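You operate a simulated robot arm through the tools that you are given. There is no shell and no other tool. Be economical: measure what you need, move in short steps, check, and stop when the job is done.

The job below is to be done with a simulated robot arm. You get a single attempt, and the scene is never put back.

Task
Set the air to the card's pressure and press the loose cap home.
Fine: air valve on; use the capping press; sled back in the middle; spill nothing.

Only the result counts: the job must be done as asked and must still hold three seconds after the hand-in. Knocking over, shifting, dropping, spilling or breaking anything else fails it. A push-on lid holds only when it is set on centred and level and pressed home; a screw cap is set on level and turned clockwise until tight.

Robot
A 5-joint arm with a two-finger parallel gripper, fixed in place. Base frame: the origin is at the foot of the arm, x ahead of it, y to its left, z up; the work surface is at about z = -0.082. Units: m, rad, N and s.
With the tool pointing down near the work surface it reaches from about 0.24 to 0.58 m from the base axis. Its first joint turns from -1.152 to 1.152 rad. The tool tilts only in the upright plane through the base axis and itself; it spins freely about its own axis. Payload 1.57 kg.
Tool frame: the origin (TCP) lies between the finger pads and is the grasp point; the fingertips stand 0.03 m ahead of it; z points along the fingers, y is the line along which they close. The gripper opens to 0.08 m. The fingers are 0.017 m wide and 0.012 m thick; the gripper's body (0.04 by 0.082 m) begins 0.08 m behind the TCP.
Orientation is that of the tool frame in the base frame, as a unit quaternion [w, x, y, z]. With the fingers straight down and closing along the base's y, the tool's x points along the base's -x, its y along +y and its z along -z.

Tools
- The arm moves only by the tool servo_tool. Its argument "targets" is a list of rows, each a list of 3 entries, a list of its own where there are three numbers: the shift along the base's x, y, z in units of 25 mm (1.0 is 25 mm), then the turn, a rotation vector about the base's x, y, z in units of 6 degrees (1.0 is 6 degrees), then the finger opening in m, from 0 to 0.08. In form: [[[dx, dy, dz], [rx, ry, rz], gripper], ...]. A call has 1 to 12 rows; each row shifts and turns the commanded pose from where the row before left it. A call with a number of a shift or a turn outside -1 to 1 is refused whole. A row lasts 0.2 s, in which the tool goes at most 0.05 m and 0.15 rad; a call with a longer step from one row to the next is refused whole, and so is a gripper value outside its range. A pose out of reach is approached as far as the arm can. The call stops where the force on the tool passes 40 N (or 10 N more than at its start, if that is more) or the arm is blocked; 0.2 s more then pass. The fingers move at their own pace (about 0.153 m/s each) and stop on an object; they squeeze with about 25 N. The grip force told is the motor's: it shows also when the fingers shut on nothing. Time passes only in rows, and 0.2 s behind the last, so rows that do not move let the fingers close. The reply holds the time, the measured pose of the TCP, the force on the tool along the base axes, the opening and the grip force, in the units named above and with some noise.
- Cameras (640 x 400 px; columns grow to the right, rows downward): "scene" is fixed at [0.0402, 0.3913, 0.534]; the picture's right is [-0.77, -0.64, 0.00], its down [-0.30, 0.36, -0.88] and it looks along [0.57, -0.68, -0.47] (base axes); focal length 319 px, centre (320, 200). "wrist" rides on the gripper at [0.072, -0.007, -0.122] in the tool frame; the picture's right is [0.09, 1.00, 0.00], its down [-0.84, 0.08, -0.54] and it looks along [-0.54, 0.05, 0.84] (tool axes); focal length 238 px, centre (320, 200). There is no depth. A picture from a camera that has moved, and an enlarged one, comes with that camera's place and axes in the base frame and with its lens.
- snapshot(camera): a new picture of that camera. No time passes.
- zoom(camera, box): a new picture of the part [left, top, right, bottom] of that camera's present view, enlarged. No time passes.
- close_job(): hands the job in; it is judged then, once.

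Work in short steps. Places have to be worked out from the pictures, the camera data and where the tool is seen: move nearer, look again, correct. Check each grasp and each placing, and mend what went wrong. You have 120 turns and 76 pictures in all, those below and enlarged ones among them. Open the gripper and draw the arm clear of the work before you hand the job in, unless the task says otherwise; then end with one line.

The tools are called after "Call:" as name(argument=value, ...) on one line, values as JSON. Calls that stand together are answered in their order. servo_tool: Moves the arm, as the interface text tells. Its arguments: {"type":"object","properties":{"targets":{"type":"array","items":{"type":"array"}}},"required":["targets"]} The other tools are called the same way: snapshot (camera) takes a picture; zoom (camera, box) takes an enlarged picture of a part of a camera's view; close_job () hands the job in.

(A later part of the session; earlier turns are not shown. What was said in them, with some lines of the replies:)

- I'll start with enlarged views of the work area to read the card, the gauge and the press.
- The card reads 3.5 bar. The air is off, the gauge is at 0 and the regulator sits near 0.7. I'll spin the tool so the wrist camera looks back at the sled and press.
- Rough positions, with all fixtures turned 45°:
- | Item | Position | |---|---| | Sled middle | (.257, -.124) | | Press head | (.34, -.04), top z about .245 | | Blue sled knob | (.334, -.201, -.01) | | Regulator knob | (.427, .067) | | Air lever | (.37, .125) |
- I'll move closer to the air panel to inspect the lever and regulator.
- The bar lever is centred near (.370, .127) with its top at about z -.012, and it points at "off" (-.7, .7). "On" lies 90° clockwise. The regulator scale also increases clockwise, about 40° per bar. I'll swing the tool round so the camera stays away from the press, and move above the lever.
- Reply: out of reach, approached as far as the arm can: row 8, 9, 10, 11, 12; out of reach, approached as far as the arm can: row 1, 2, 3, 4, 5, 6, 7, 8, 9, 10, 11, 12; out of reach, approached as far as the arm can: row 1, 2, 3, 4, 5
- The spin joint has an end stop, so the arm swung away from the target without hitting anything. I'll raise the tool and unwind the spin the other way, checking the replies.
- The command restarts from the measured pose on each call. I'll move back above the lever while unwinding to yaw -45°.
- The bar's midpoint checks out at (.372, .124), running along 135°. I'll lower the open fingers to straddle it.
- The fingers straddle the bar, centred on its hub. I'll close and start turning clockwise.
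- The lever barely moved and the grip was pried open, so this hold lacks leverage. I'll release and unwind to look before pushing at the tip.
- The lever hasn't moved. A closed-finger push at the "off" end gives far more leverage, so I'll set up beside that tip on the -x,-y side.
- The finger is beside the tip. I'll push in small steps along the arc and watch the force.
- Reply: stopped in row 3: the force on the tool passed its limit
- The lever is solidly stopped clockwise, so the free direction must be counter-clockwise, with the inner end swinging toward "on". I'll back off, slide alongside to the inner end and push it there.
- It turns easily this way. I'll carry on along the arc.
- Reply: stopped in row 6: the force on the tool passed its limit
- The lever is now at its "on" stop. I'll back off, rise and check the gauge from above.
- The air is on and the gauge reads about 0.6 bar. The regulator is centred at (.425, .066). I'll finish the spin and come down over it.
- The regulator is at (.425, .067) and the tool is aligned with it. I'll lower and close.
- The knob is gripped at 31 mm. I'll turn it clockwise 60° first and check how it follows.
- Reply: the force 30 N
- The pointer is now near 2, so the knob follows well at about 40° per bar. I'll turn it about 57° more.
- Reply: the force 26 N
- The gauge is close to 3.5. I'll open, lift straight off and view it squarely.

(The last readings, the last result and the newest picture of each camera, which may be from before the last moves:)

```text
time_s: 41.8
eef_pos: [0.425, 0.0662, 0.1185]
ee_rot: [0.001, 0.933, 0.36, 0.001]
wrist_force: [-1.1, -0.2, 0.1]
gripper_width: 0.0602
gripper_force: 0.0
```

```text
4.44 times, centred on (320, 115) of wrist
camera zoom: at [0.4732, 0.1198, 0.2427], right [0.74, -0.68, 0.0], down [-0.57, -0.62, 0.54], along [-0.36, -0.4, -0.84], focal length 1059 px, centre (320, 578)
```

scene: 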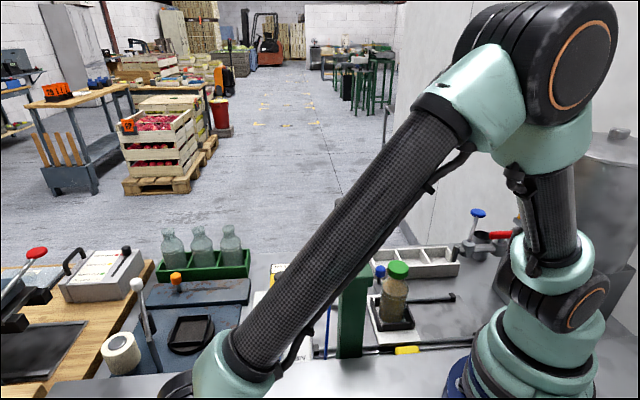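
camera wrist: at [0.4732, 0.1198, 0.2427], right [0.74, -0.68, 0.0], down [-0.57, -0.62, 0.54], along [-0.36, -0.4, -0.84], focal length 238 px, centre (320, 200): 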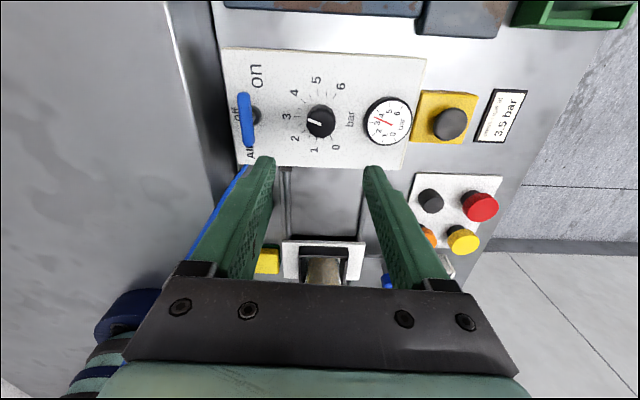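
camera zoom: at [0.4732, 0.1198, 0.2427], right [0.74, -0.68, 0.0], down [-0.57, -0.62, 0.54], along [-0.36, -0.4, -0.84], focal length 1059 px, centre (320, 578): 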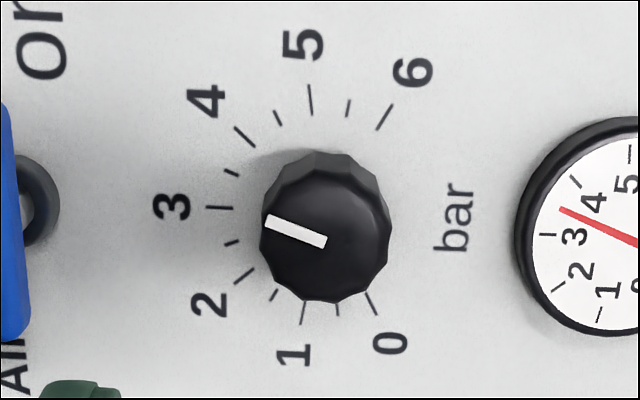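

The gauge and pointer both read 3.5 bar and the valve is on. Next is the sled handle: I'll rise above the press, unwind the spin to yaw -60° and go over the blue knob.

Call:
servo_tool(targets=[[[0, 0, 1], [0, 0, 1], 0.06], [[0, 0, 1], [0, 0, 1], 0.06], [[0, 0, 1], [0, 0, 1], 0.06], [[0, 0, 1], [0, 0, 1], 0.06], [[0, 0, 1], [0, 0, 1], 0.06], [[0, 0, 1], [0, 0, 1], 0.06], [[0, 0, 1], [0, 0, 1], 0.06], [[0, 0, 1], [0, 0, 1], 0.06], [[0, 0, 0], [0, 0, 1], 0.06], [[0, 0, 0], [0, 0, 1], 0.06], [[0, 0, 0], [0, 0, 1], 0.06], [[0, 0, 0], [0, 0, 1], 0.06]])

Call:
servo_tool(targets=[[[0, -1, 0], [0, 0, 1], 0.06], [[0, -1, 0], [0, 0, 1], 0.06], [[0, -1, 0], [0, 0, 1], 0.06], [[0, -1, 0], [0, 0, 1], 0.06], [[0, -1, 0], [0, 0, 1], 0.06], [[0, -1, 0], [0, 0, 1], 0.06], [[0, -1, 0], [0, 0, 1], 0.06], [[0, -1, 0], [0, 0, 1], 0.06], [[0, -1, 0], [0, 0, 1], 0.06], [[0, -1, 0], [0, 0, 1], 0.06], [[0, -0.5, 0], [0, 0, 1], 0.06], [[0, 0, 0], [0, 0, 1], 0.06]])

Call:
servo_tool(targets=[[[-0.3, 0, 0], [0, 0, 1], 0.06], [[-0.3, 0, 0], [0, 0, 1], 0.06], [[-0.3, 0, 0], [0, 0, 1], 0.06], [[-0.3, 0, 0], [0, 0, 1], 0.06], [[-0.3, 0, 0], [0, 0, 1], 0.06], [[-0.3, 0, 0], [0, 0, 1], 0.06], [[-0.3, 0, 0], [0, 0, 1], 0.06], [[-0.3, 0, 0], [0, 0, 1], 0.06], [[0, 0, 0], [0, 0, 1], 0.06], [[0, 0, 0], [0, 0, 1], 0.06], [[0, 0, 0], [0, 0, 1], 0.06], [[0, 0, 0], [0, 0, 1], 0.06]])

Call:
servo_tool(targets=[[[0, 0, -1], [0, 0, 1], 0.06], [[0, 0, -1], [0, 0, 1], 0.06], [[0, 0, -1], [0, 0, 1], 0.06], [[0, 0, -1], [0, 0, 1], 0.06], [[0, 0, -1], [0, 0, 1], 0.06], [[0, 0, -1], [0, 0, 1], 0.06], [[0, 0, 0], [0, 0, 1], 0.06]])

Call:
snapshot(camera="wrist")

Call:
snapshot(camera="scene")

```text
time_s: 44.4
eef_pos: [0.4254, 0.0669, 0.3193]
ee_rot: [0.004, 0.541, 0.841, 0.003]
wrist_force: [0.9, 0.1, -1.0]
gripper_width: 0.0599
gripper_force: 0.1
```

```text
time_s: 47.0
eef_pos: [0.426, -0.1964, 0.3179]
ee_rot: [0.0, -0.056, 0.998, 0.0]
wrist_force: [-0.9, 0.0, -0.4]
gripper_width: 0.0601
gripper_force: 0.1
```

```text
time_s: 49.6
eef_pos: [0.3663, -0.1962, 0.3181]
ee_rot: [-0.003, -0.632, 0.775, 0.005]
wrist_force: [0.1, -0.3, -0.5]
gripper_width: 0.0599
gripper_force: 0.1
```

```text
time_s: 51.2
eef_pos: [0.3662, -0.1971, 0.1678]
ee_rot: [0.001, 0.868, -0.496, -0.005]
wrist_force: [0.0, 0.3, 1.0]
gripper_width: 0.0601
gripper_force: 0.1
```

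```text
37 pictures are left
camera wrist: at [0.4085, -0.2553, 0.2912], right [-0.81, -0.58, 0.0], down [-0.49, 0.68, 0.55], along [-0.32, 0.44, -0.84], focal length 238 px, centre (320, 200)
```

wrist: 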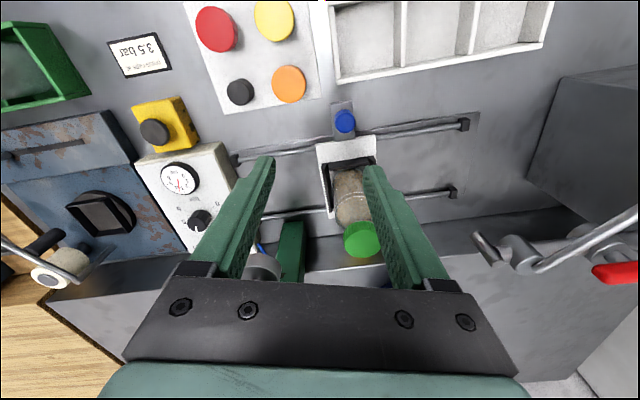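

```text
36 pictures are left
```

scene: 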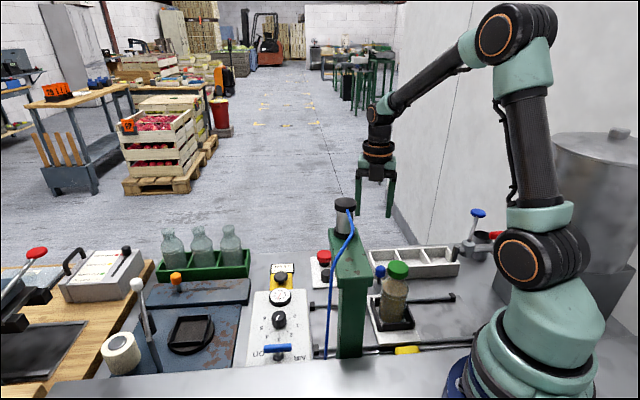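

Call:
zoom(camera="wrist", box=[260, 90, 420, 270])

Call:
zoom(camera="scene", box=[320, 240, 470, 360])

```text
2.22 times, centred on (340, 180) of wrist
camera zoom: at [0.4085, -0.2553, 0.2912], right [-0.81, -0.58, 0.0], down [-0.49, 0.68, 0.55], along [-0.32, 0.44, -0.84], focal length 530 px, centre (276, 244)
```

zoom: 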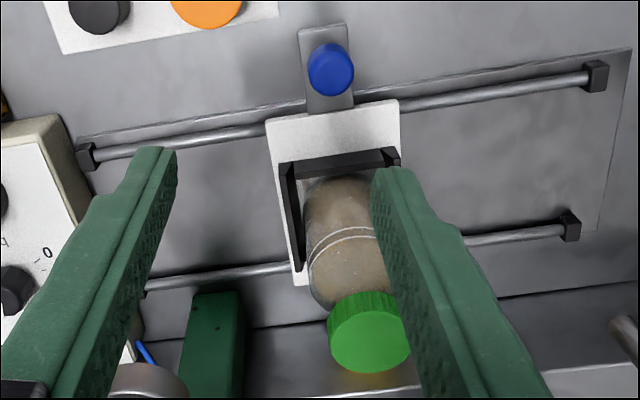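

```text
3.33 times, centred on (395, 300) of scene
camera zoom: at [0.0402, 0.3913, 0.534], right [-0.77, -0.64, 0.0], down [-0.3, 0.36, -0.88], along [0.57, -0.68, -0.47], focal length 1063 px, centre (70, -133)
```

zoom: 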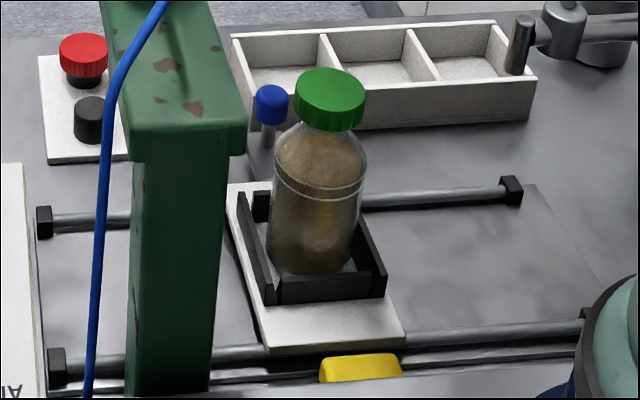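

The knob is at (.336, -.207, -.015) on a bracket fixed to the sled. I'll come down over it with open fingers.

Call:
servo_tool(targets=[[[-0.6, -0.2, 0], [0, 0, 0], 0.05], [[-0.6, -0.2, -1], [0, 0, 0], 0.05], [[0, 0, -1], [0, 0, 0], 0.05], [[0, 0, -1], [0, 0, 0], 0.05], [[0, 0, -1], [0, 0, 0], 0.05]])

Call:
snapshot(camera="wrist")

```text
time_s: 52.4
eef_pos: [0.3358, -0.2041, 0.0677]
ee_rot: [0.0, 0.867, -0.498, -0.006]
wrist_force: [1.2, 0.5, 0.1]
gripper_width: 0.0501
gripper_force: 0.0
```

```text
33 pictures are left
camera wrist: at [0.3782, -0.2648, 0.1903], right [-0.81, -0.58, 0.0], down [-0.48, 0.68, 0.55], along [-0.32, 0.45, -0.84], focal length 238 px, centre (320, 200)
```

wrist: 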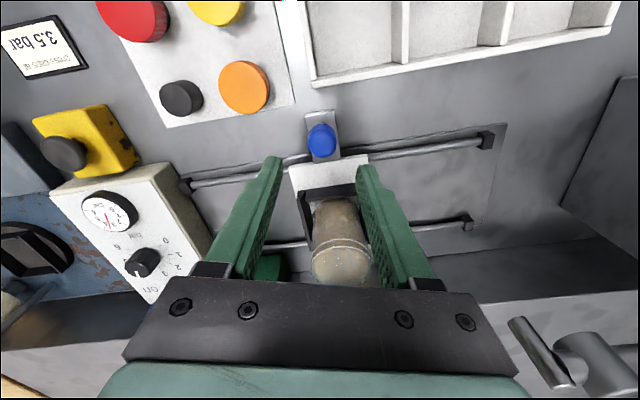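

The knob is confirmed at (.3356, -.208). I'll lower to grip height, then close.

Call:
servo_tool(targets=[[[0, -0.14, -1], [0, 0, 0], 0.05], [[0, 0, -1], [0, 0, 0], 0.05], [[0, 0, -0.7], [0, 0, 0], 0.05]])

Call:
servo_tool(targets=[[[0, 0, 0], [0, 0, 0], 0.0], [[0, 0, 0], [0, 0, 0], 0.0]])

Call:
snapshot(camera="scene")

Call:
zoom(camera="scene", box=[320, 210, 470, 360])

```text
time_s: 53.2
eef_pos: [0.3355, -0.2105, 0.0006]
ee_rot: [0.001, 0.867, -0.498, -0.004]
wrist_force: [-0.3, 0.5, 0.3]
gripper_width: 0.0498
gripper_force: 0.1
```

```text
time_s: 53.8
eef_pos: [0.3358, -0.2098, 0.0004]
ee_rot: [0.0, 0.867, -0.498, -0.004]
wrist_force: [1.3, -2.2, -5.1]
gripper_width: 0.0253
gripper_force: 37.5
```

```text
32 pictures are left
```

scene: 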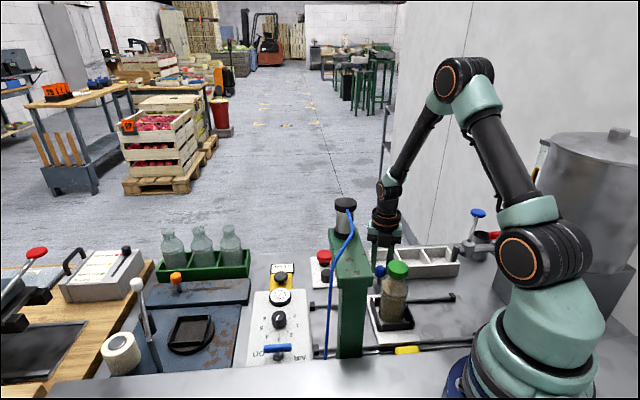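

```text
2.67 times, centred on (395, 285) of scene
camera zoom: at [0.0402, 0.3913, 0.534], right [-0.77, -0.64, 0.0], down [-0.3, 0.36, -0.88], along [0.57, -0.68, -0.47], focal length 850 px, centre (120, -27)
```

zoom: 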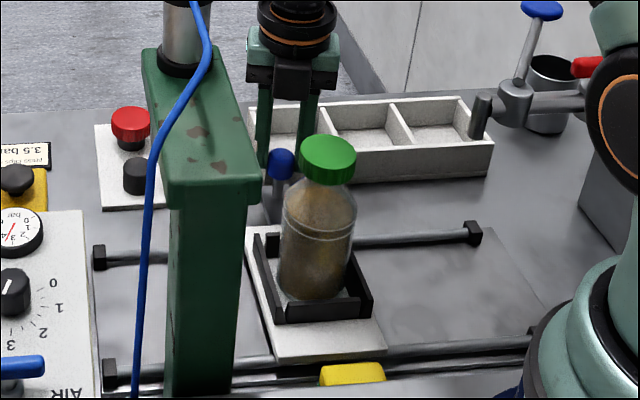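

The knob is held. I'll slide the sled slowly along the rails toward the press, 60 mm first.

Call:
servo_tool(targets=[[[0.07, 0.07, 0], [0, 0, 0], 0.0], [[0.12, 0.12, 0], [0, 0, 0], 0.0], [[0.15, 0.15, 0], [0, 0, 0], 0.0], [[0.17, 0.17, 0], [0, 0, 0], 0.0], [[0.17, 0.17, 0], [0, 0, 0], 0.0], [[0.17, 0.17, 0], [0, 0, 0], 0.0], [[0.17, 0.17, 0], [0, 0, 0], 0.0], [[0.17, 0.17, 0], [0, 0, 0], 0.0], [[0.17, 0.17, 0], [0, 0, 0], 0.0], [[0.15, 0.15, 0], [0, 0, 0], 0.0], [[0.12, 0.12, 0], [0, 0, 0], 0.0], [[0.07, 0.07, 0], [0, 0, 0], 0.0]])

Call:
snapshot(camera="scene")

```text
time_s: 56.4
eef_pos: [0.379, -0.1666, 0.0008]
ee_rot: [0.001, 0.867, -0.499, -0.004]
wrist_force: [6.5, -7.6, -21.6]
gripper_width: 0.0254
gripper_force: 36.7
```

```text
30 pictures are left
```

scene: 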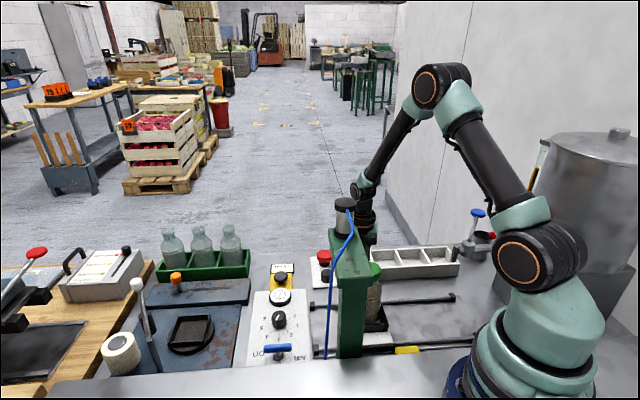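

The sled follows smoothly and the arm is clear of the press cylinder. I'll go another 40 mm.

Call:
servo_tool(targets=[[[0.07, 0.07, 0], [0, 0, 0], 0.0], [[0.12, 0.12, 0], [0, 0, 0], 0.0], [[0.15, 0.15, 0], [0, 0, 0], 0.0], [[0.17, 0.17, 0], [0, 0, 0], 0.0], [[0.17, 0.17, 0], [0, 0, 0], 0.0], [[0.15, 0.15, 0], [0, 0, 0], 0.0], [[0.12, 0.12, 0], [0, 0, 0], 0.0], [[0.1, 0.1, 0], [0, 0, 0], 0.0], [[0.07, 0.07, 0], [0, 0, 0], 0.0]])

Call:
snapshot(camera="scene")

Call:
snapshot(camera="wrist")

```text
time_s: 58.4
eef_pos: [0.4067, -0.1386, 0.0024]
ee_rot: [0.001, 0.867, -0.498, -0.004]
wrist_force: [4.1, -4.2, -4.4]
gripper_width: 0.0252
gripper_force: 36.3
```

```text
29 pictures are left
```

scene: 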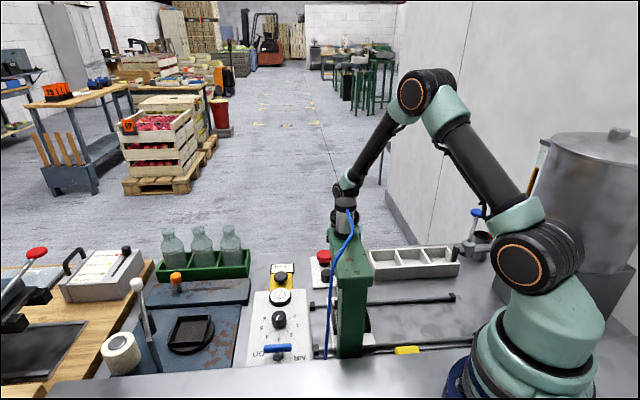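

```text
28 pictures are left
camera wrist: at [0.4488, -0.1981, 0.1243], right [-0.81, -0.58, 0.01], down [-0.48, 0.68, 0.55], along [-0.32, 0.44, -0.84], focal length 238 px, centre (320, 200)
```

wrist: 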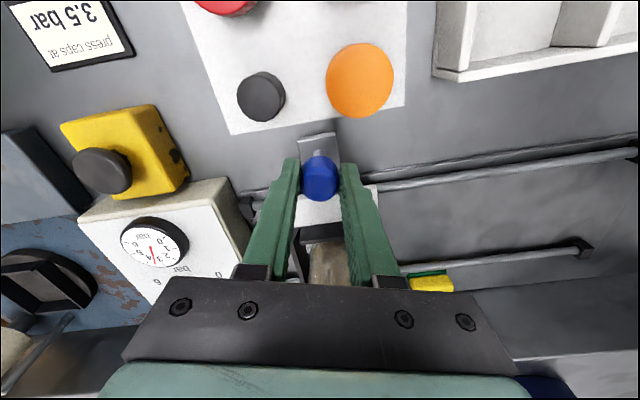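

Moved 100 mm so far, with about 20 mm estimated to go. I'll creep on, watching for an end stop.

Call:
servo_tool(targets=[[[0.07, 0.07, 0], [0, 0, 0], 0.0], [[0.07, 0.07, 0], [0, 0, 0], 0.0], [[0.07, 0.07, 0], [0, 0, 0], 0.0], [[0.07, 0.07, 0], [0, 0, 0], 0.0], [[0.07, 0.07, 0], [0, 0, 0], 0.0], [[0.07, 0.07, 0], [0, 0, 0], 0.0], [[0.07, 0.07, 0], [0, 0, 0], 0.0]])

Call:
zoom(camera="scene", box=[300, 170, 420, 370])

Call:
zoom(camera="wrist", box=[180, 120, 460, 300])

```text
time_s: 60.0
eef_pos: [0.419, -0.1261, 0.0026]
ee_rot: [0.001, 0.867, -0.498, -0.004]
wrist_force: [-0.6, 2.3, 8.3]
gripper_width: 0.0251
gripper_force: 36.3
```

```text
2.00 times, centred on (360, 270) of scene
camera zoom: at [0.0401, 0.3913, 0.534], right [-0.77, -0.64, 0.0], down [-0.3, 0.36, -0.88], along [0.57, -0.68, -0.47], focal length 638 px, centre (240, 60)
```

zoom: 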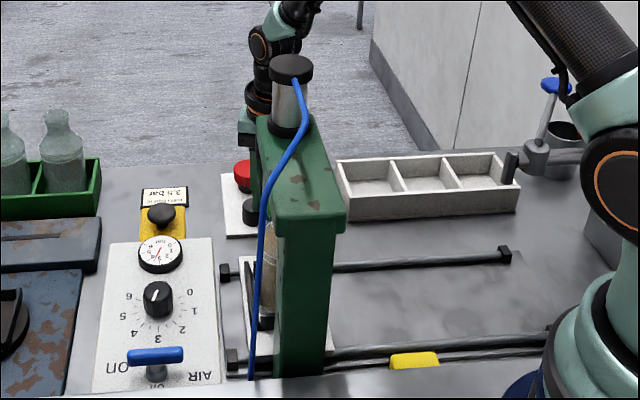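

```text
2.22 times, centred on (320, 210) of wrist
camera zoom: at [0.4618, -0.1853, 0.1242], right [-0.81, -0.58, 0.01], down [-0.48, 0.68, 0.55], along [-0.32, 0.44, -0.84], focal length 530 px, centre (320, 178)
```

zoom: 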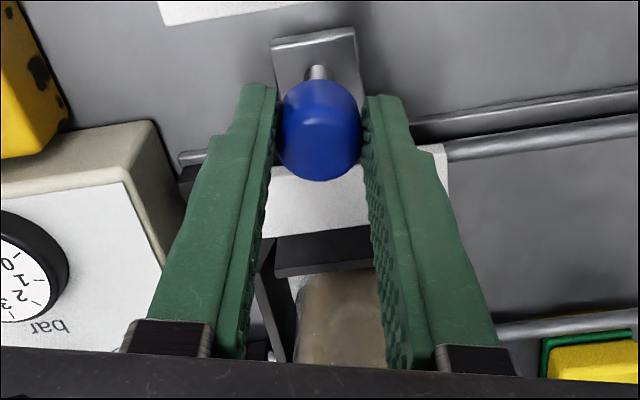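

Total travel is 118 mm. My fixes for the cap (.258, -.131) and ram axis (.3395, -.0405) call for about 121 mm, so I'll creep a little more and feel for a stop.

Call:
servo_tool(targets=[[[0.04, 0.04, 0], [0, 0, 0], 0.0], [[0.04, 0.04, 0], [0, 0, 0], 0.0], [[0.04, 0.04, 0], [0, 0, 0], 0.0], [[0, 0, 0], [0, 0, 0], 0.0]])

```text
time_s: 61.0
eef_pos: [0.42, -0.1236, 0.0012]
ee_rot: [0.001, 0.866, -0.5, -0.007]
wrist_force: [-15.7, -21.8, 20.2]
gripper_width: 0.0253
gripper_force: 36.8
```

The opposing force along the rail shows an end stop at 120.5 mm, which matches the ram position. I'll release and lift clear.

Call:
servo_tool(targets=[[[0, 0, 0], [0, 0, 0], 0.03], [[0, 0, 0], [0, 0, 0], 0.05], [[0, 0, 0.5], [0, 0, 0], 0.05], [[0, 0, 1], [0, 0, 0], 0.05], [[0.3, -0.3, 1], [0, 0, 0], 0.05], [[0.5, -0.5, 1], [0, 0, 0], 0.05], [[0.5, -0.5, 0.5], [0, 0, 0], 0.05]])

Call:
snapshot(camera="wrist")

Call:
zoom(camera="scene", box=[300, 170, 420, 370])

```text
time_s: 62.6
eef_pos: [0.4546, -0.1574, 0.1023]
ee_rot: [0.001, 0.867, -0.498, -0.006]
wrist_force: [0.1, -0.4, 0.2]
gripper_width: 0.0499
gripper_force: 0.1
```

```text
25 pictures are left
camera wrist: at [0.4978, -0.2154, 0.225], right [-0.81, -0.58, 0.01], down [-0.48, 0.68, 0.55], along [-0.32, 0.44, -0.84], focal length 238 px, centre (320, 200)
```

wrist: 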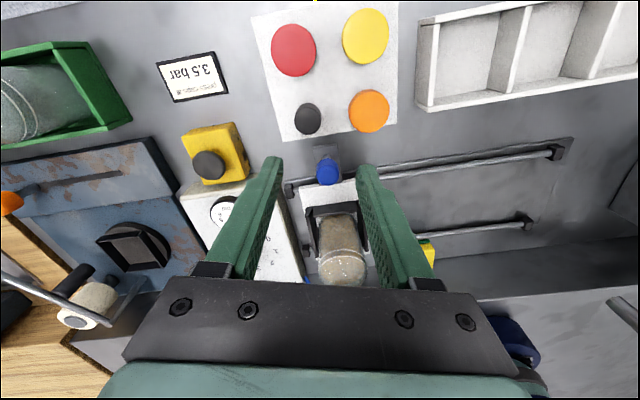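

```text
2.00 times, centred on (360, 270) of scene
camera zoom: at [0.0402, 0.3913, 0.534], right [-0.77, -0.64, 0.0], down [-0.3, 0.36, -0.88], along [0.57, -0.68, -0.47], focal length 638 px, centre (240, 60)
```

zoom: 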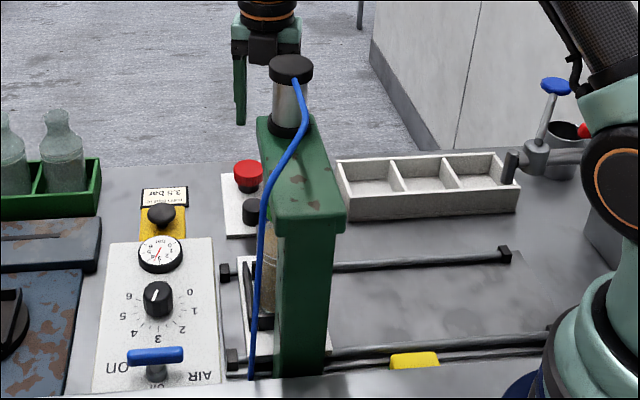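

The sled is home under the press. The yellow box's black button is at (.535, -.040), top z about -.04. I'll move above it with closed fingers.

Call:
servo_tool(targets=[[[0.4, 0, 0], [0, 0, 0], 0.0], [[0.4, 0.6, 0], [0, 0, 0], 0.0], [[0.4, 0.6, 0], [0, 0, 0], 0.0], [[0.4, 0.6, 0], [0, 0, 0], 0.0], [[0.4, 0.6, 0], [0, 0, 0], 0.0], [[0.4, 0.7, 0], [0, 0, 0], 0.0], [[0.4, 0.7, -0.5], [0, 0, 0], 0.0], [[0.42, 0.9, -0.7], [0, 0, 0], 0.0], [[0, 0, -0.7], [0, 0, 0], 0.0]])

Call:
snapshot(camera="scene")

Call:
snapshot(camera="wrist")

```text
time_s: 64.6
eef_pos: [0.5346, -0.0392, 0.0539]
ee_rot: [0.001, 0.867, -0.499, -0.006]
wrist_force: [0.1, 0.4, -0.1]
gripper_width: 0.0
gripper_force: 21.5
```

```text
23 pictures are left
```

scene: 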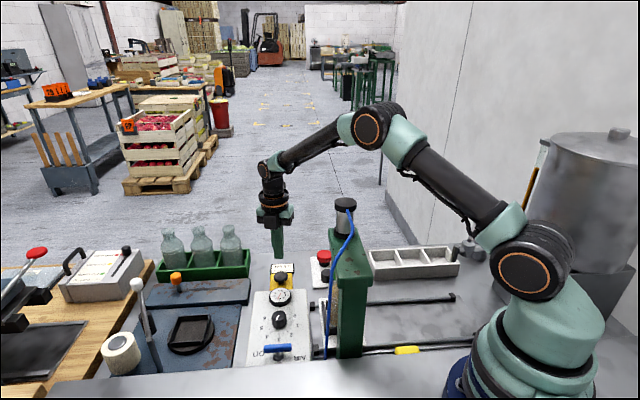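

```text
22 pictures are left
camera wrist: at [0.5775, -0.0974, 0.1763], right [-0.81, -0.58, 0.01], down [-0.48, 0.68, 0.55], along [-0.32, 0.44, -0.84], focal length 238 px, centre (320, 200)
```

wrist: 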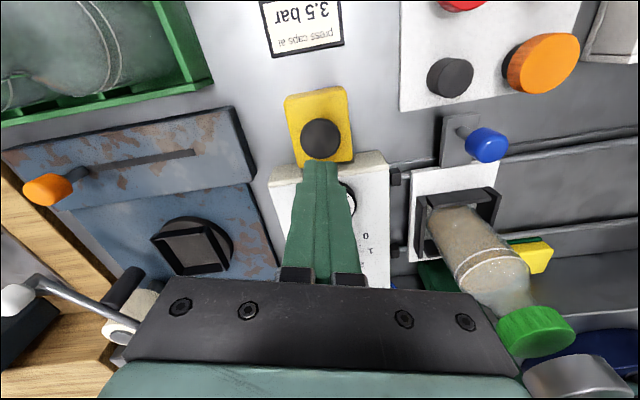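

The arm clears the press, the cap sits under the ram, and the button is directly below the tool. I'll press down gently.

Call:
servo_tool(targets=[[[0, 0, -1], [0, 0, 0], 0.0], [[0, 0, -0.8], [0, 0, 0], 0.0], [[0, 0, -0.4], [0, 0, 0], 0.0], [[0, 0, -0.15], [0, 0, 0], 0.0], [[0, 0, -0.15], [0, 0, 0], 0.0], [[0, 0, -0.1], [0, 0, 0], 0.0]])

Call:
zoom(camera="scene", box=[240, 180, 400, 360])

```text
time_s: 66.0
eef_pos: [0.5342, -0.0383, -0.0107]
ee_rot: [0.002, 0.867, -0.498, -0.005]
wrist_force: [-2.9, -0.2, 5.1]
gripper_width: 0.0003
gripper_force: 21.2
```

```text
2.22 times, centred on (320, 270) of scene
camera zoom: at [0.0401, 0.3913, 0.534], right [-0.77, -0.64, 0.0], down [-0.3, 0.36, -0.88], along [0.57, -0.68, -0.47], focal length 708 px, centre (320, 44)
```

zoom: 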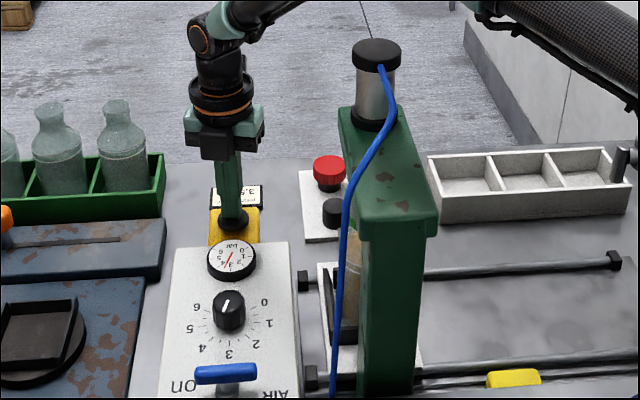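

Contact is made at about 5 N. I'll push the button further in and hold it.

Call:
servo_tool(targets=[[[0, 0, -0.1], [0, 0, 0], 0.0], [[0, 0, -0.1], [0, 0, 0], 0.0], [[0, 0, -0.1], [0, 0, 0], 0.0], [[0, 0, 0], [0, 0, 0], 0.0], [[0, 0, 0], [0, 0, 0], 0.0], [[0, 0, 0], [0, 0, 0], 0.0], [[0, 0, 0], [0, 0, 0], 0.0]])

Call:
snapshot(camera="wrist")

```text
time_s: 66.6
eef_pos: [0.5362, -0.0381, -0.0128]
ee_rot: [0.003, 0.867, -0.497, -0.007]
wrist_force: [-5.0, 0.8, 10.8]
gripper_width: 0.0
gripper_force: 21.1
stopped in row 3: the force on the tool passed its limit (the readings are from after the stop); the commanded pose is now the measured one
```

```text
20 pictures are left
camera wrist: at [0.5782, -0.0972, 0.11], right [-0.81, -0.58, 0.01], down [-0.48, 0.68, 0.55], along [-0.33, 0.44, -0.84], focal length 238 px, centre (320, 200)
```

wrist: 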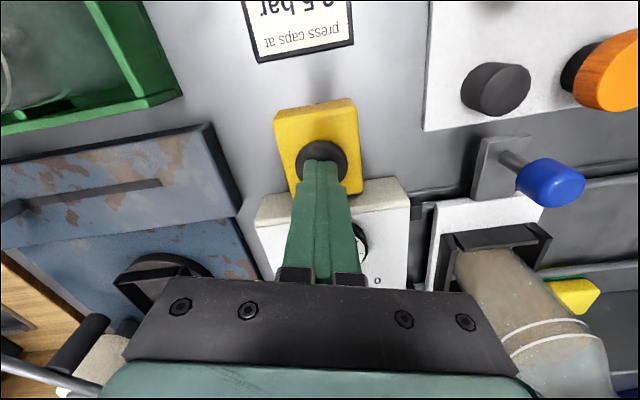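

The button bottomed out. I'll hold it lightly for a second, then lift and look at the cap.

Call:
servo_tool(targets=[[[0, 0, -0.06], [0, 0, 0], 0.0], [[0, 0, 0], [0, 0, 0], 0.0], [[0, 0, 0], [0, 0, 0], 0.0], [[0, 0, 0], [0, 0, 0], 0.0], [[0, 0, 0], [0, 0, 0], 0.0], [[0, 0, 0], [0, 0, 0], 0.0]])

Call:
zoom(camera="scene", box=[290, 180, 410, 360])

Call:
servo_tool(targets=[[[0, 0, 0.5], [0, 0, 0], 0.0], [[0, 0, 1], [0, 0, 0], 0.0], [[0, 0, 1], [0, 0, 0], 0.0], [[0, 0, 0.3], [0, 0, 0], 0.0], [[0, 0, 0], [0, 0, 0], 0.0]])

Call:
snapshot(camera="wrist")

```text
time_s: 67.4
eef_pos: [0.5357, -0.0387, -0.0131]
ee_rot: [0.004, 0.866, -0.499, -0.007]
wrist_force: [-4.2, 0.7, 10.7]
gripper_width: 0.0001
gripper_force: 21.2
stopped in row 3: the force on the tool passed its limit (the readings are from after the stop); the commanded pose is now the measured one
```

```text
2.22 times, centred on (350, 270) of scene
camera zoom: at [0.0401, 0.3913, 0.534], right [-0.77, -0.64, 0.0], down [-0.3, 0.36, -0.88], along [0.57, -0.68, -0.47], focal length 708 px, centre (253, 44)
```

zoom: 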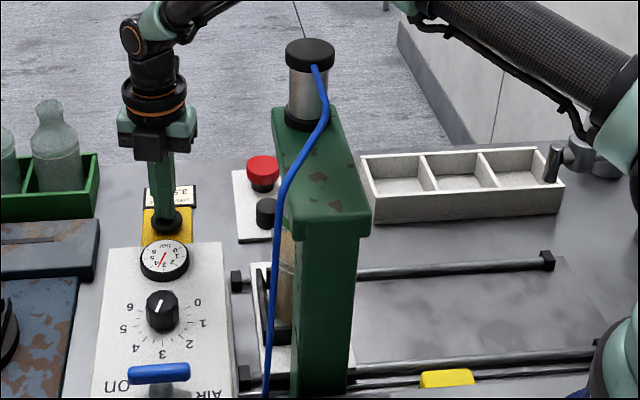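

```text
time_s: 68.6
eef_pos: [0.535, -0.0377, 0.0571]
ee_rot: [0.003, 0.867, -0.499, -0.006]
wrist_force: [0.4, 0.1, 0.2]
gripper_width: 0.0002
gripper_force: 21.2
```

```text
18 pictures are left
camera wrist: at [0.5778, -0.097, 0.1789], right [-0.81, -0.58, 0.01], down [-0.48, 0.68, 0.55], along [-0.33, 0.44, -0.84], focal length 238 px, centre (320, 200)
```

wrist: 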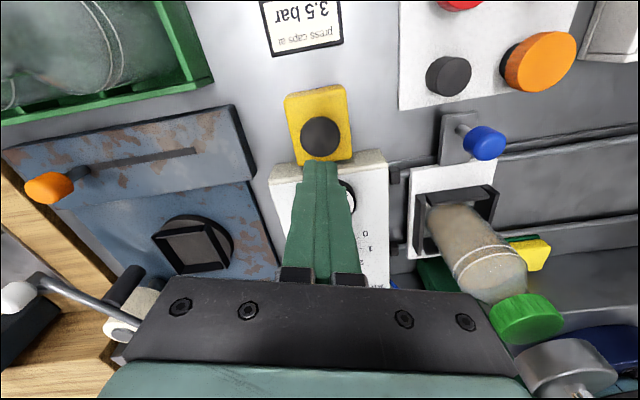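

Call:
zoom(camera="wrist", box=[430, 190, 640, 400])

Call:
servo_tool(targets=[[[0, 0, 0], [0, 0, 0], 0.0], [[0, 0, 0], [0, 0, 0], 0.0], [[0, 0, 0], [0, 0, 0], 0.0]])

Call:
zoom(camera="wrist", box=[430, 190, 640, 400])

```text
1.90 times, centred on (535, 295) of wrist
camera zoom: at [0.5778, -0.097, 0.1789], right [-0.81, -0.58, 0.01], down [-0.48, 0.68, 0.55], along [-0.33, 0.44, -0.84], focal length 454 px, centre (-90, 19)
```

zoom: 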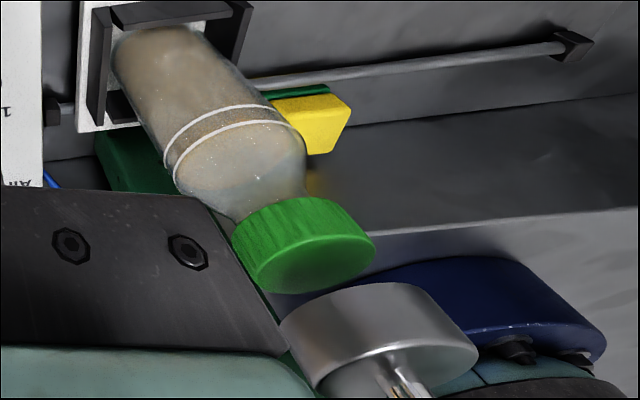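

```text
time_s: 69.4
eef_pos: [0.535, -0.0381, 0.0564]
ee_rot: [0.003, 0.867, -0.499, -0.006]
wrist_force: [0.0, 0.5, -0.3]
gripper_width: 0.0
gripper_force: 21.6
```

```text
1.90 times, centred on (535, 295) of wrist
camera zoom: at [0.5779, -0.097, 0.1788], right [-0.81, -0.58, 0.01], down [-0.48, 0.68, 0.55], along [-0.33, 0.44, -0.84], focal length 454 px, centre (-90, 19)
```

zoom: 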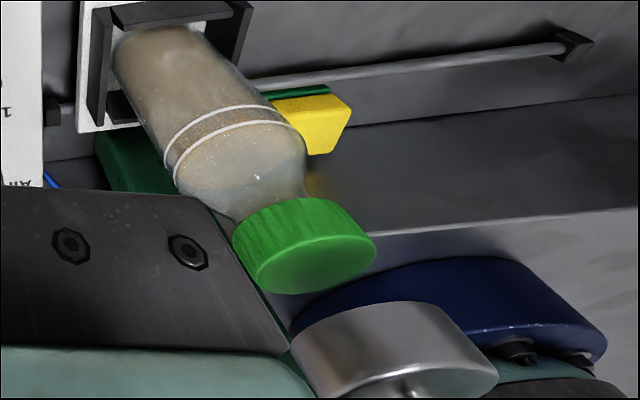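

The ram came down, pushed the cap lower and is now retracting; the cap sits level. I'll go back to the sled knob.

Call:
servo_tool(targets=[[[0, 0, 1], [0, 0, 0], 0.0], [[-0.5, -0.5, 0.7], [0, 0, 0], 0.0], [[-0.8, -0.6, 0], [0, 0, 0], 0.05], [[-0.8, -0.6, 0], [0, 0, 0], 0.05], [[-0.8, -0.6, 0], [0, 0, 0], 0.05], [[-0.8, -0.6, 0], [0, 0, 0], 0.05], [[-0.9, -0.53, 0], [0, 0, 0], 0.05], [[0, 0, -1], [0, 0, 0], 0.05], [[0, 0, -0.5], [0, 0, 0], 0.05]])

Call:
snapshot(camera="wrist")

```text
time_s: 71.4
eef_pos: [0.4213, -0.1246, 0.0615]
ee_rot: [0.001, 0.867, -0.499, -0.007]
wrist_force: [0.0, -0.2, 0.1]
gripper_width: 0.05
gripper_force: 0.0
```

```text
15 pictures are left
camera wrist: at [0.464, -0.184, 0.1841], right [-0.81, -0.58, 0.01], down [-0.48, 0.68, 0.55], along [-0.33, 0.44, -0.83], focal length 238 px, centre (320, 200)
```

wrist: 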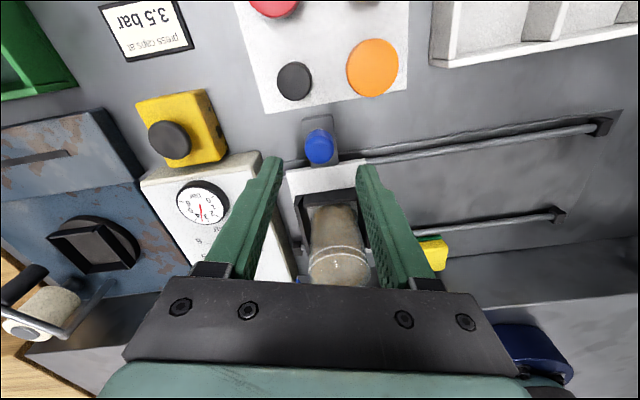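

The knob is centred below. I'll descend and grip it.

Call:
servo_tool(targets=[[[0, 0, -1], [0, 0, 0], 0.05], [[0, 0, -1], [0, 0, 0], 0.05], [[0, 0, -0.4], [0, 0, 0], 0.05], [[0, 0, 0], [0, 0, 0], 0.05], [[0, 0, 0], [0, 0, 0], 0.0], [[0, 0, 0], [0, 0, 0], 0.0]])

```text
time_s: 72.8
eef_pos: [0.4203, -0.1228, 0.0005]
ee_rot: [0.002, 0.867, -0.498, -0.007]
wrist_force: [-0.8, -5.2, -4.2]
gripper_width: 0.0253
gripper_force: 36.7
```

Gripped. I'll slide the sled back slowly.

Call:
servo_tool(targets=[[[-0.06, -0.06, 0], [0, 0, 0], 0.0], [[-0.12, -0.12, 0], [0, 0, 0], 0.0], [[-0.16, -0.16, 0], [0, 0, 0], 0.0], [[-0.18, -0.18, 0], [0, 0, 0], 0.0], [[-0.18, -0.18, 0], [0, 0, 0], 0.0], [[-0.18, -0.18, 0], [0, 0, 0], 0.0], [[-0.18, -0.18, 0], [0, 0, 0], 0.0], [[-0.18, -0.18, 0], [0, 0, 0], 0.0], [[-0.18, -0.18, 0], [0, 0, 0], 0.0], [[-0.16, -0.16, 0], [0, 0, 0], 0.0], [[-0.12, -0.12, 0], [0, 0, 0], 0.0], [[-0.06, -0.06, 0], [0, 0, 0], 0.0]])

Call:
zoom(camera="scene", box=[290, 180, 450, 370])

```text
time_s: 75.4
eef_pos: [0.3774, -0.1678, 0.0012]
ee_rot: [0.001, 0.867, -0.499, -0.007]
wrist_force: [-0.1, 1.0, -13.4]
gripper_width: 0.0251
gripper_force: 36.5
```

```text
2.11 times, centred on (370, 275) of scene
camera zoom: at [0.0402, 0.3912, 0.534], right [-0.77, -0.64, 0.0], down [-0.3, 0.36, -0.88], along [0.57, -0.68, -0.47], focal length 671 px, centre (215, 42)
```

zoom: 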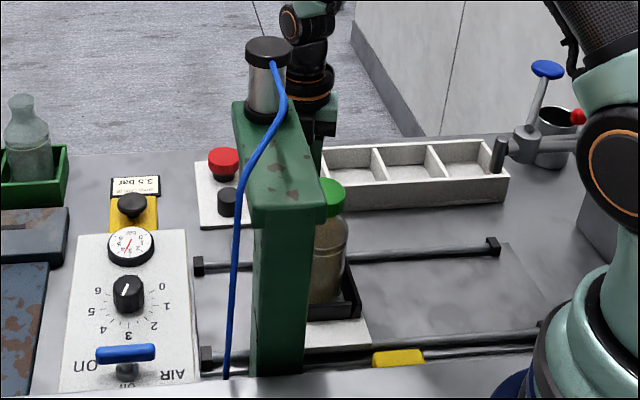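

Call:
servo_tool(targets=[[[-0.07, -0.07, 0], [0, 0, 0], 0.0], [[-0.13, -0.13, 0], [0, 0, 0], 0.0], [[-0.17, -0.17, 0], [0, 0, 0], 0.0], [[-0.18, -0.18, 0], [0, 0, 0], 0.0], [[-0.18, -0.18, 0], [0, 0, 0], 0.0], [[-0.18, -0.18, 0], [0, 0, 0], 0.0], [[-0.18, -0.18, 0], [0, 0, 0], 0.0], [[-0.17, -0.17, 0], [0, 0, 0], 0.0], [[-0.15, -0.15, 0], [0, 0, 0], 0.0], [[-0.12, -0.12, 0], [0, 0, 0], 0.0], [[-0.09, -0.09, 0], [0, 0, 0], 0.0], [[-0.05, -0.06, 0], [0, 0, 0], 0.0]])

Call:
zoom(camera="scene", box=[320, 240, 470, 360])

```text
time_s: 78.0
eef_pos: [0.3348, -0.2096, 0.0024]
ee_rot: [0.0, 0.867, -0.499, -0.007]
wrist_force: [-4.4, 9.0, -6.7]
gripper_width: 0.0252
gripper_force: 36.9
```

```text
3.33 times, centred on (395, 300) of scene
camera zoom: at [0.0402, 0.3912, 0.534], right [-0.77, -0.64, 0.0], down [-0.3, 0.36, -0.88], along [0.57, -0.68, -0.47], focal length 1063 px, centre (70, -133)
```

zoom: 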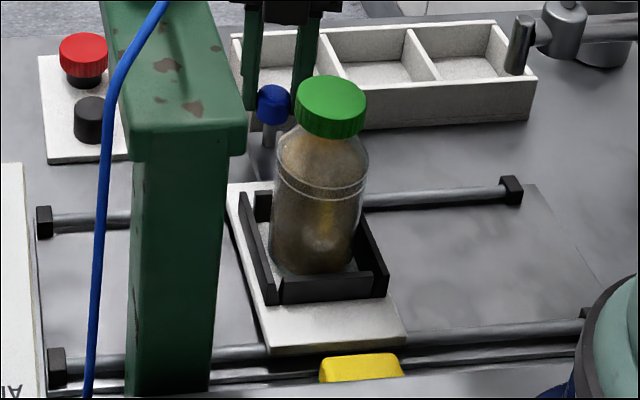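

The sled is back where it started and the cap visibly sits lower than before. I'll release and lift away.

Call:
servo_tool(targets=[[[0, 0, 0], [0, 0, 0], 0.03], [[0, 0, 0], [0, 0, 0], 0.05], [[0, 0, 0.6], [0, 0, 0], 0.05], [[0, 0, 1], [0, 0, 0], 0.05], [[0, 0, 1], [0, 0, 0], 0.05], [[0.5, 0, 1], [0, 0, 0], 0.05], [[0.5, 0, 1], [0, 0, 0], 0.05], [[0.5, 0, 1], [0, 0, 0], 0.05], [[0.5, 0, 1], [0, 0, 0], 0.05], [[0, 0, 1], [0, 0, 0], 0.05]])

Call:
zoom(camera="scene", box=[240, 240, 470, 370])

Call:
zoom(camera="scene", box=[260, 280, 310, 340])

Call:
snapshot(camera="wrist")

```text
time_s: 80.2
eef_pos: [0.385, -0.21, 0.1929]
ee_rot: [0.0, 0.867, -0.498, -0.007]
wrist_force: [1.0, 0.8, 0.0]
gripper_width: 0.0499
gripper_force: 0.0
```

```text
2.78 times, centred on (355, 305) of scene
camera zoom: at [0.0402, 0.3913, 0.534], right [-0.77, -0.64, 0.0], down [-0.3, 0.36, -0.88], along [0.57, -0.68, -0.47], focal length 887 px, centre (223, -92)
```

zoom: 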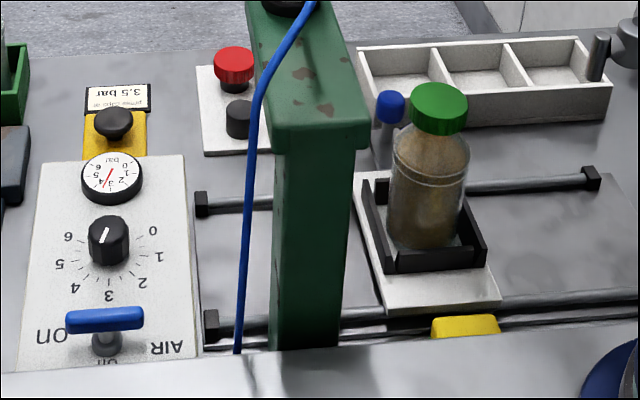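

```text
6.67 times, centred on (285, 310) of scene
camera zoom: at [0.0402, 0.3913, 0.534], right [-0.77, -0.64, 0.0], down [-0.3, 0.36, -0.88], along [0.57, -0.68, -0.47], focal length 2125 px, centre (553, -533)
```

zoom: 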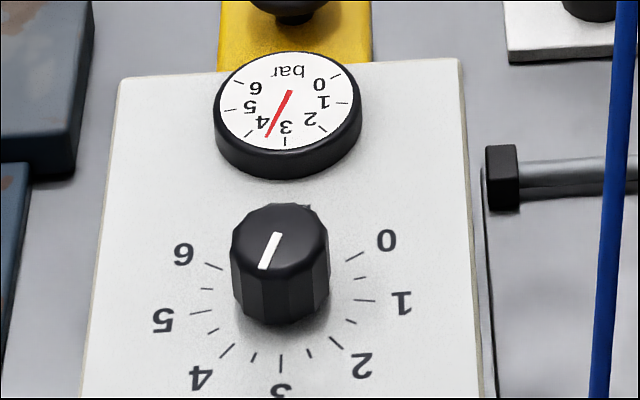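

```text
10 pictures are left
camera wrist: at [0.4273, -0.2699, 0.3143], right [-0.81, -0.58, 0.01], down [-0.48, 0.68, 0.55], along [-0.32, 0.45, -0.83], focal length 238 px, centre (320, 200)
```

wrist: 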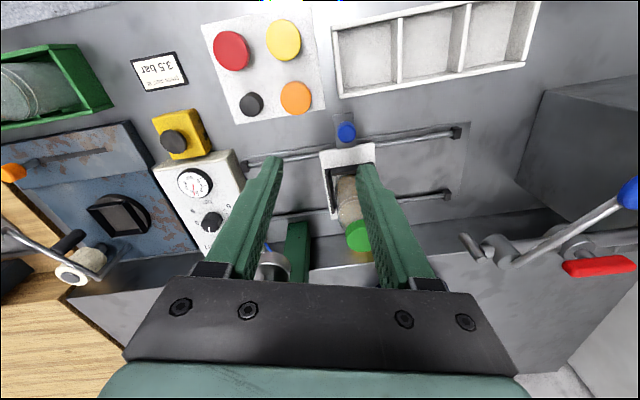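

Call:
zoom(camera="scene", box=[375, 255, 425, 305])

```text
8.00 times, centred on (400, 280) of scene
camera zoom: at [0.0402, 0.3913, 0.534], right [-0.77, -0.64, 0.0], down [-0.3, 0.36, -0.88], along [0.57, -0.68, -0.47], focal length 2550 px, centre (-320, -440)
```

zoom: 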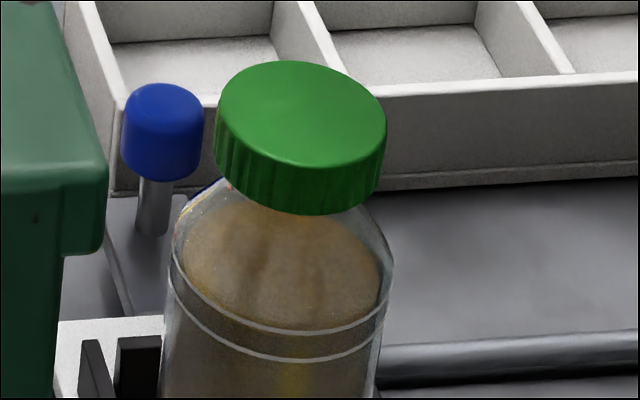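

The cap sits level and parallel with the bottle's rings, with no neck gap. The gauge reads 3.5 bar, the valve is on, the sled is in the middle, and the gripper is open and clear. I'll hand the job in.

Call:
close_job()

```text
The job is handed in.
```

I set the air to 3.5 bar with the valve on, pressed the cap home with the capping press, and returned the sled to the middle with nothing spilled; the job is handed in.
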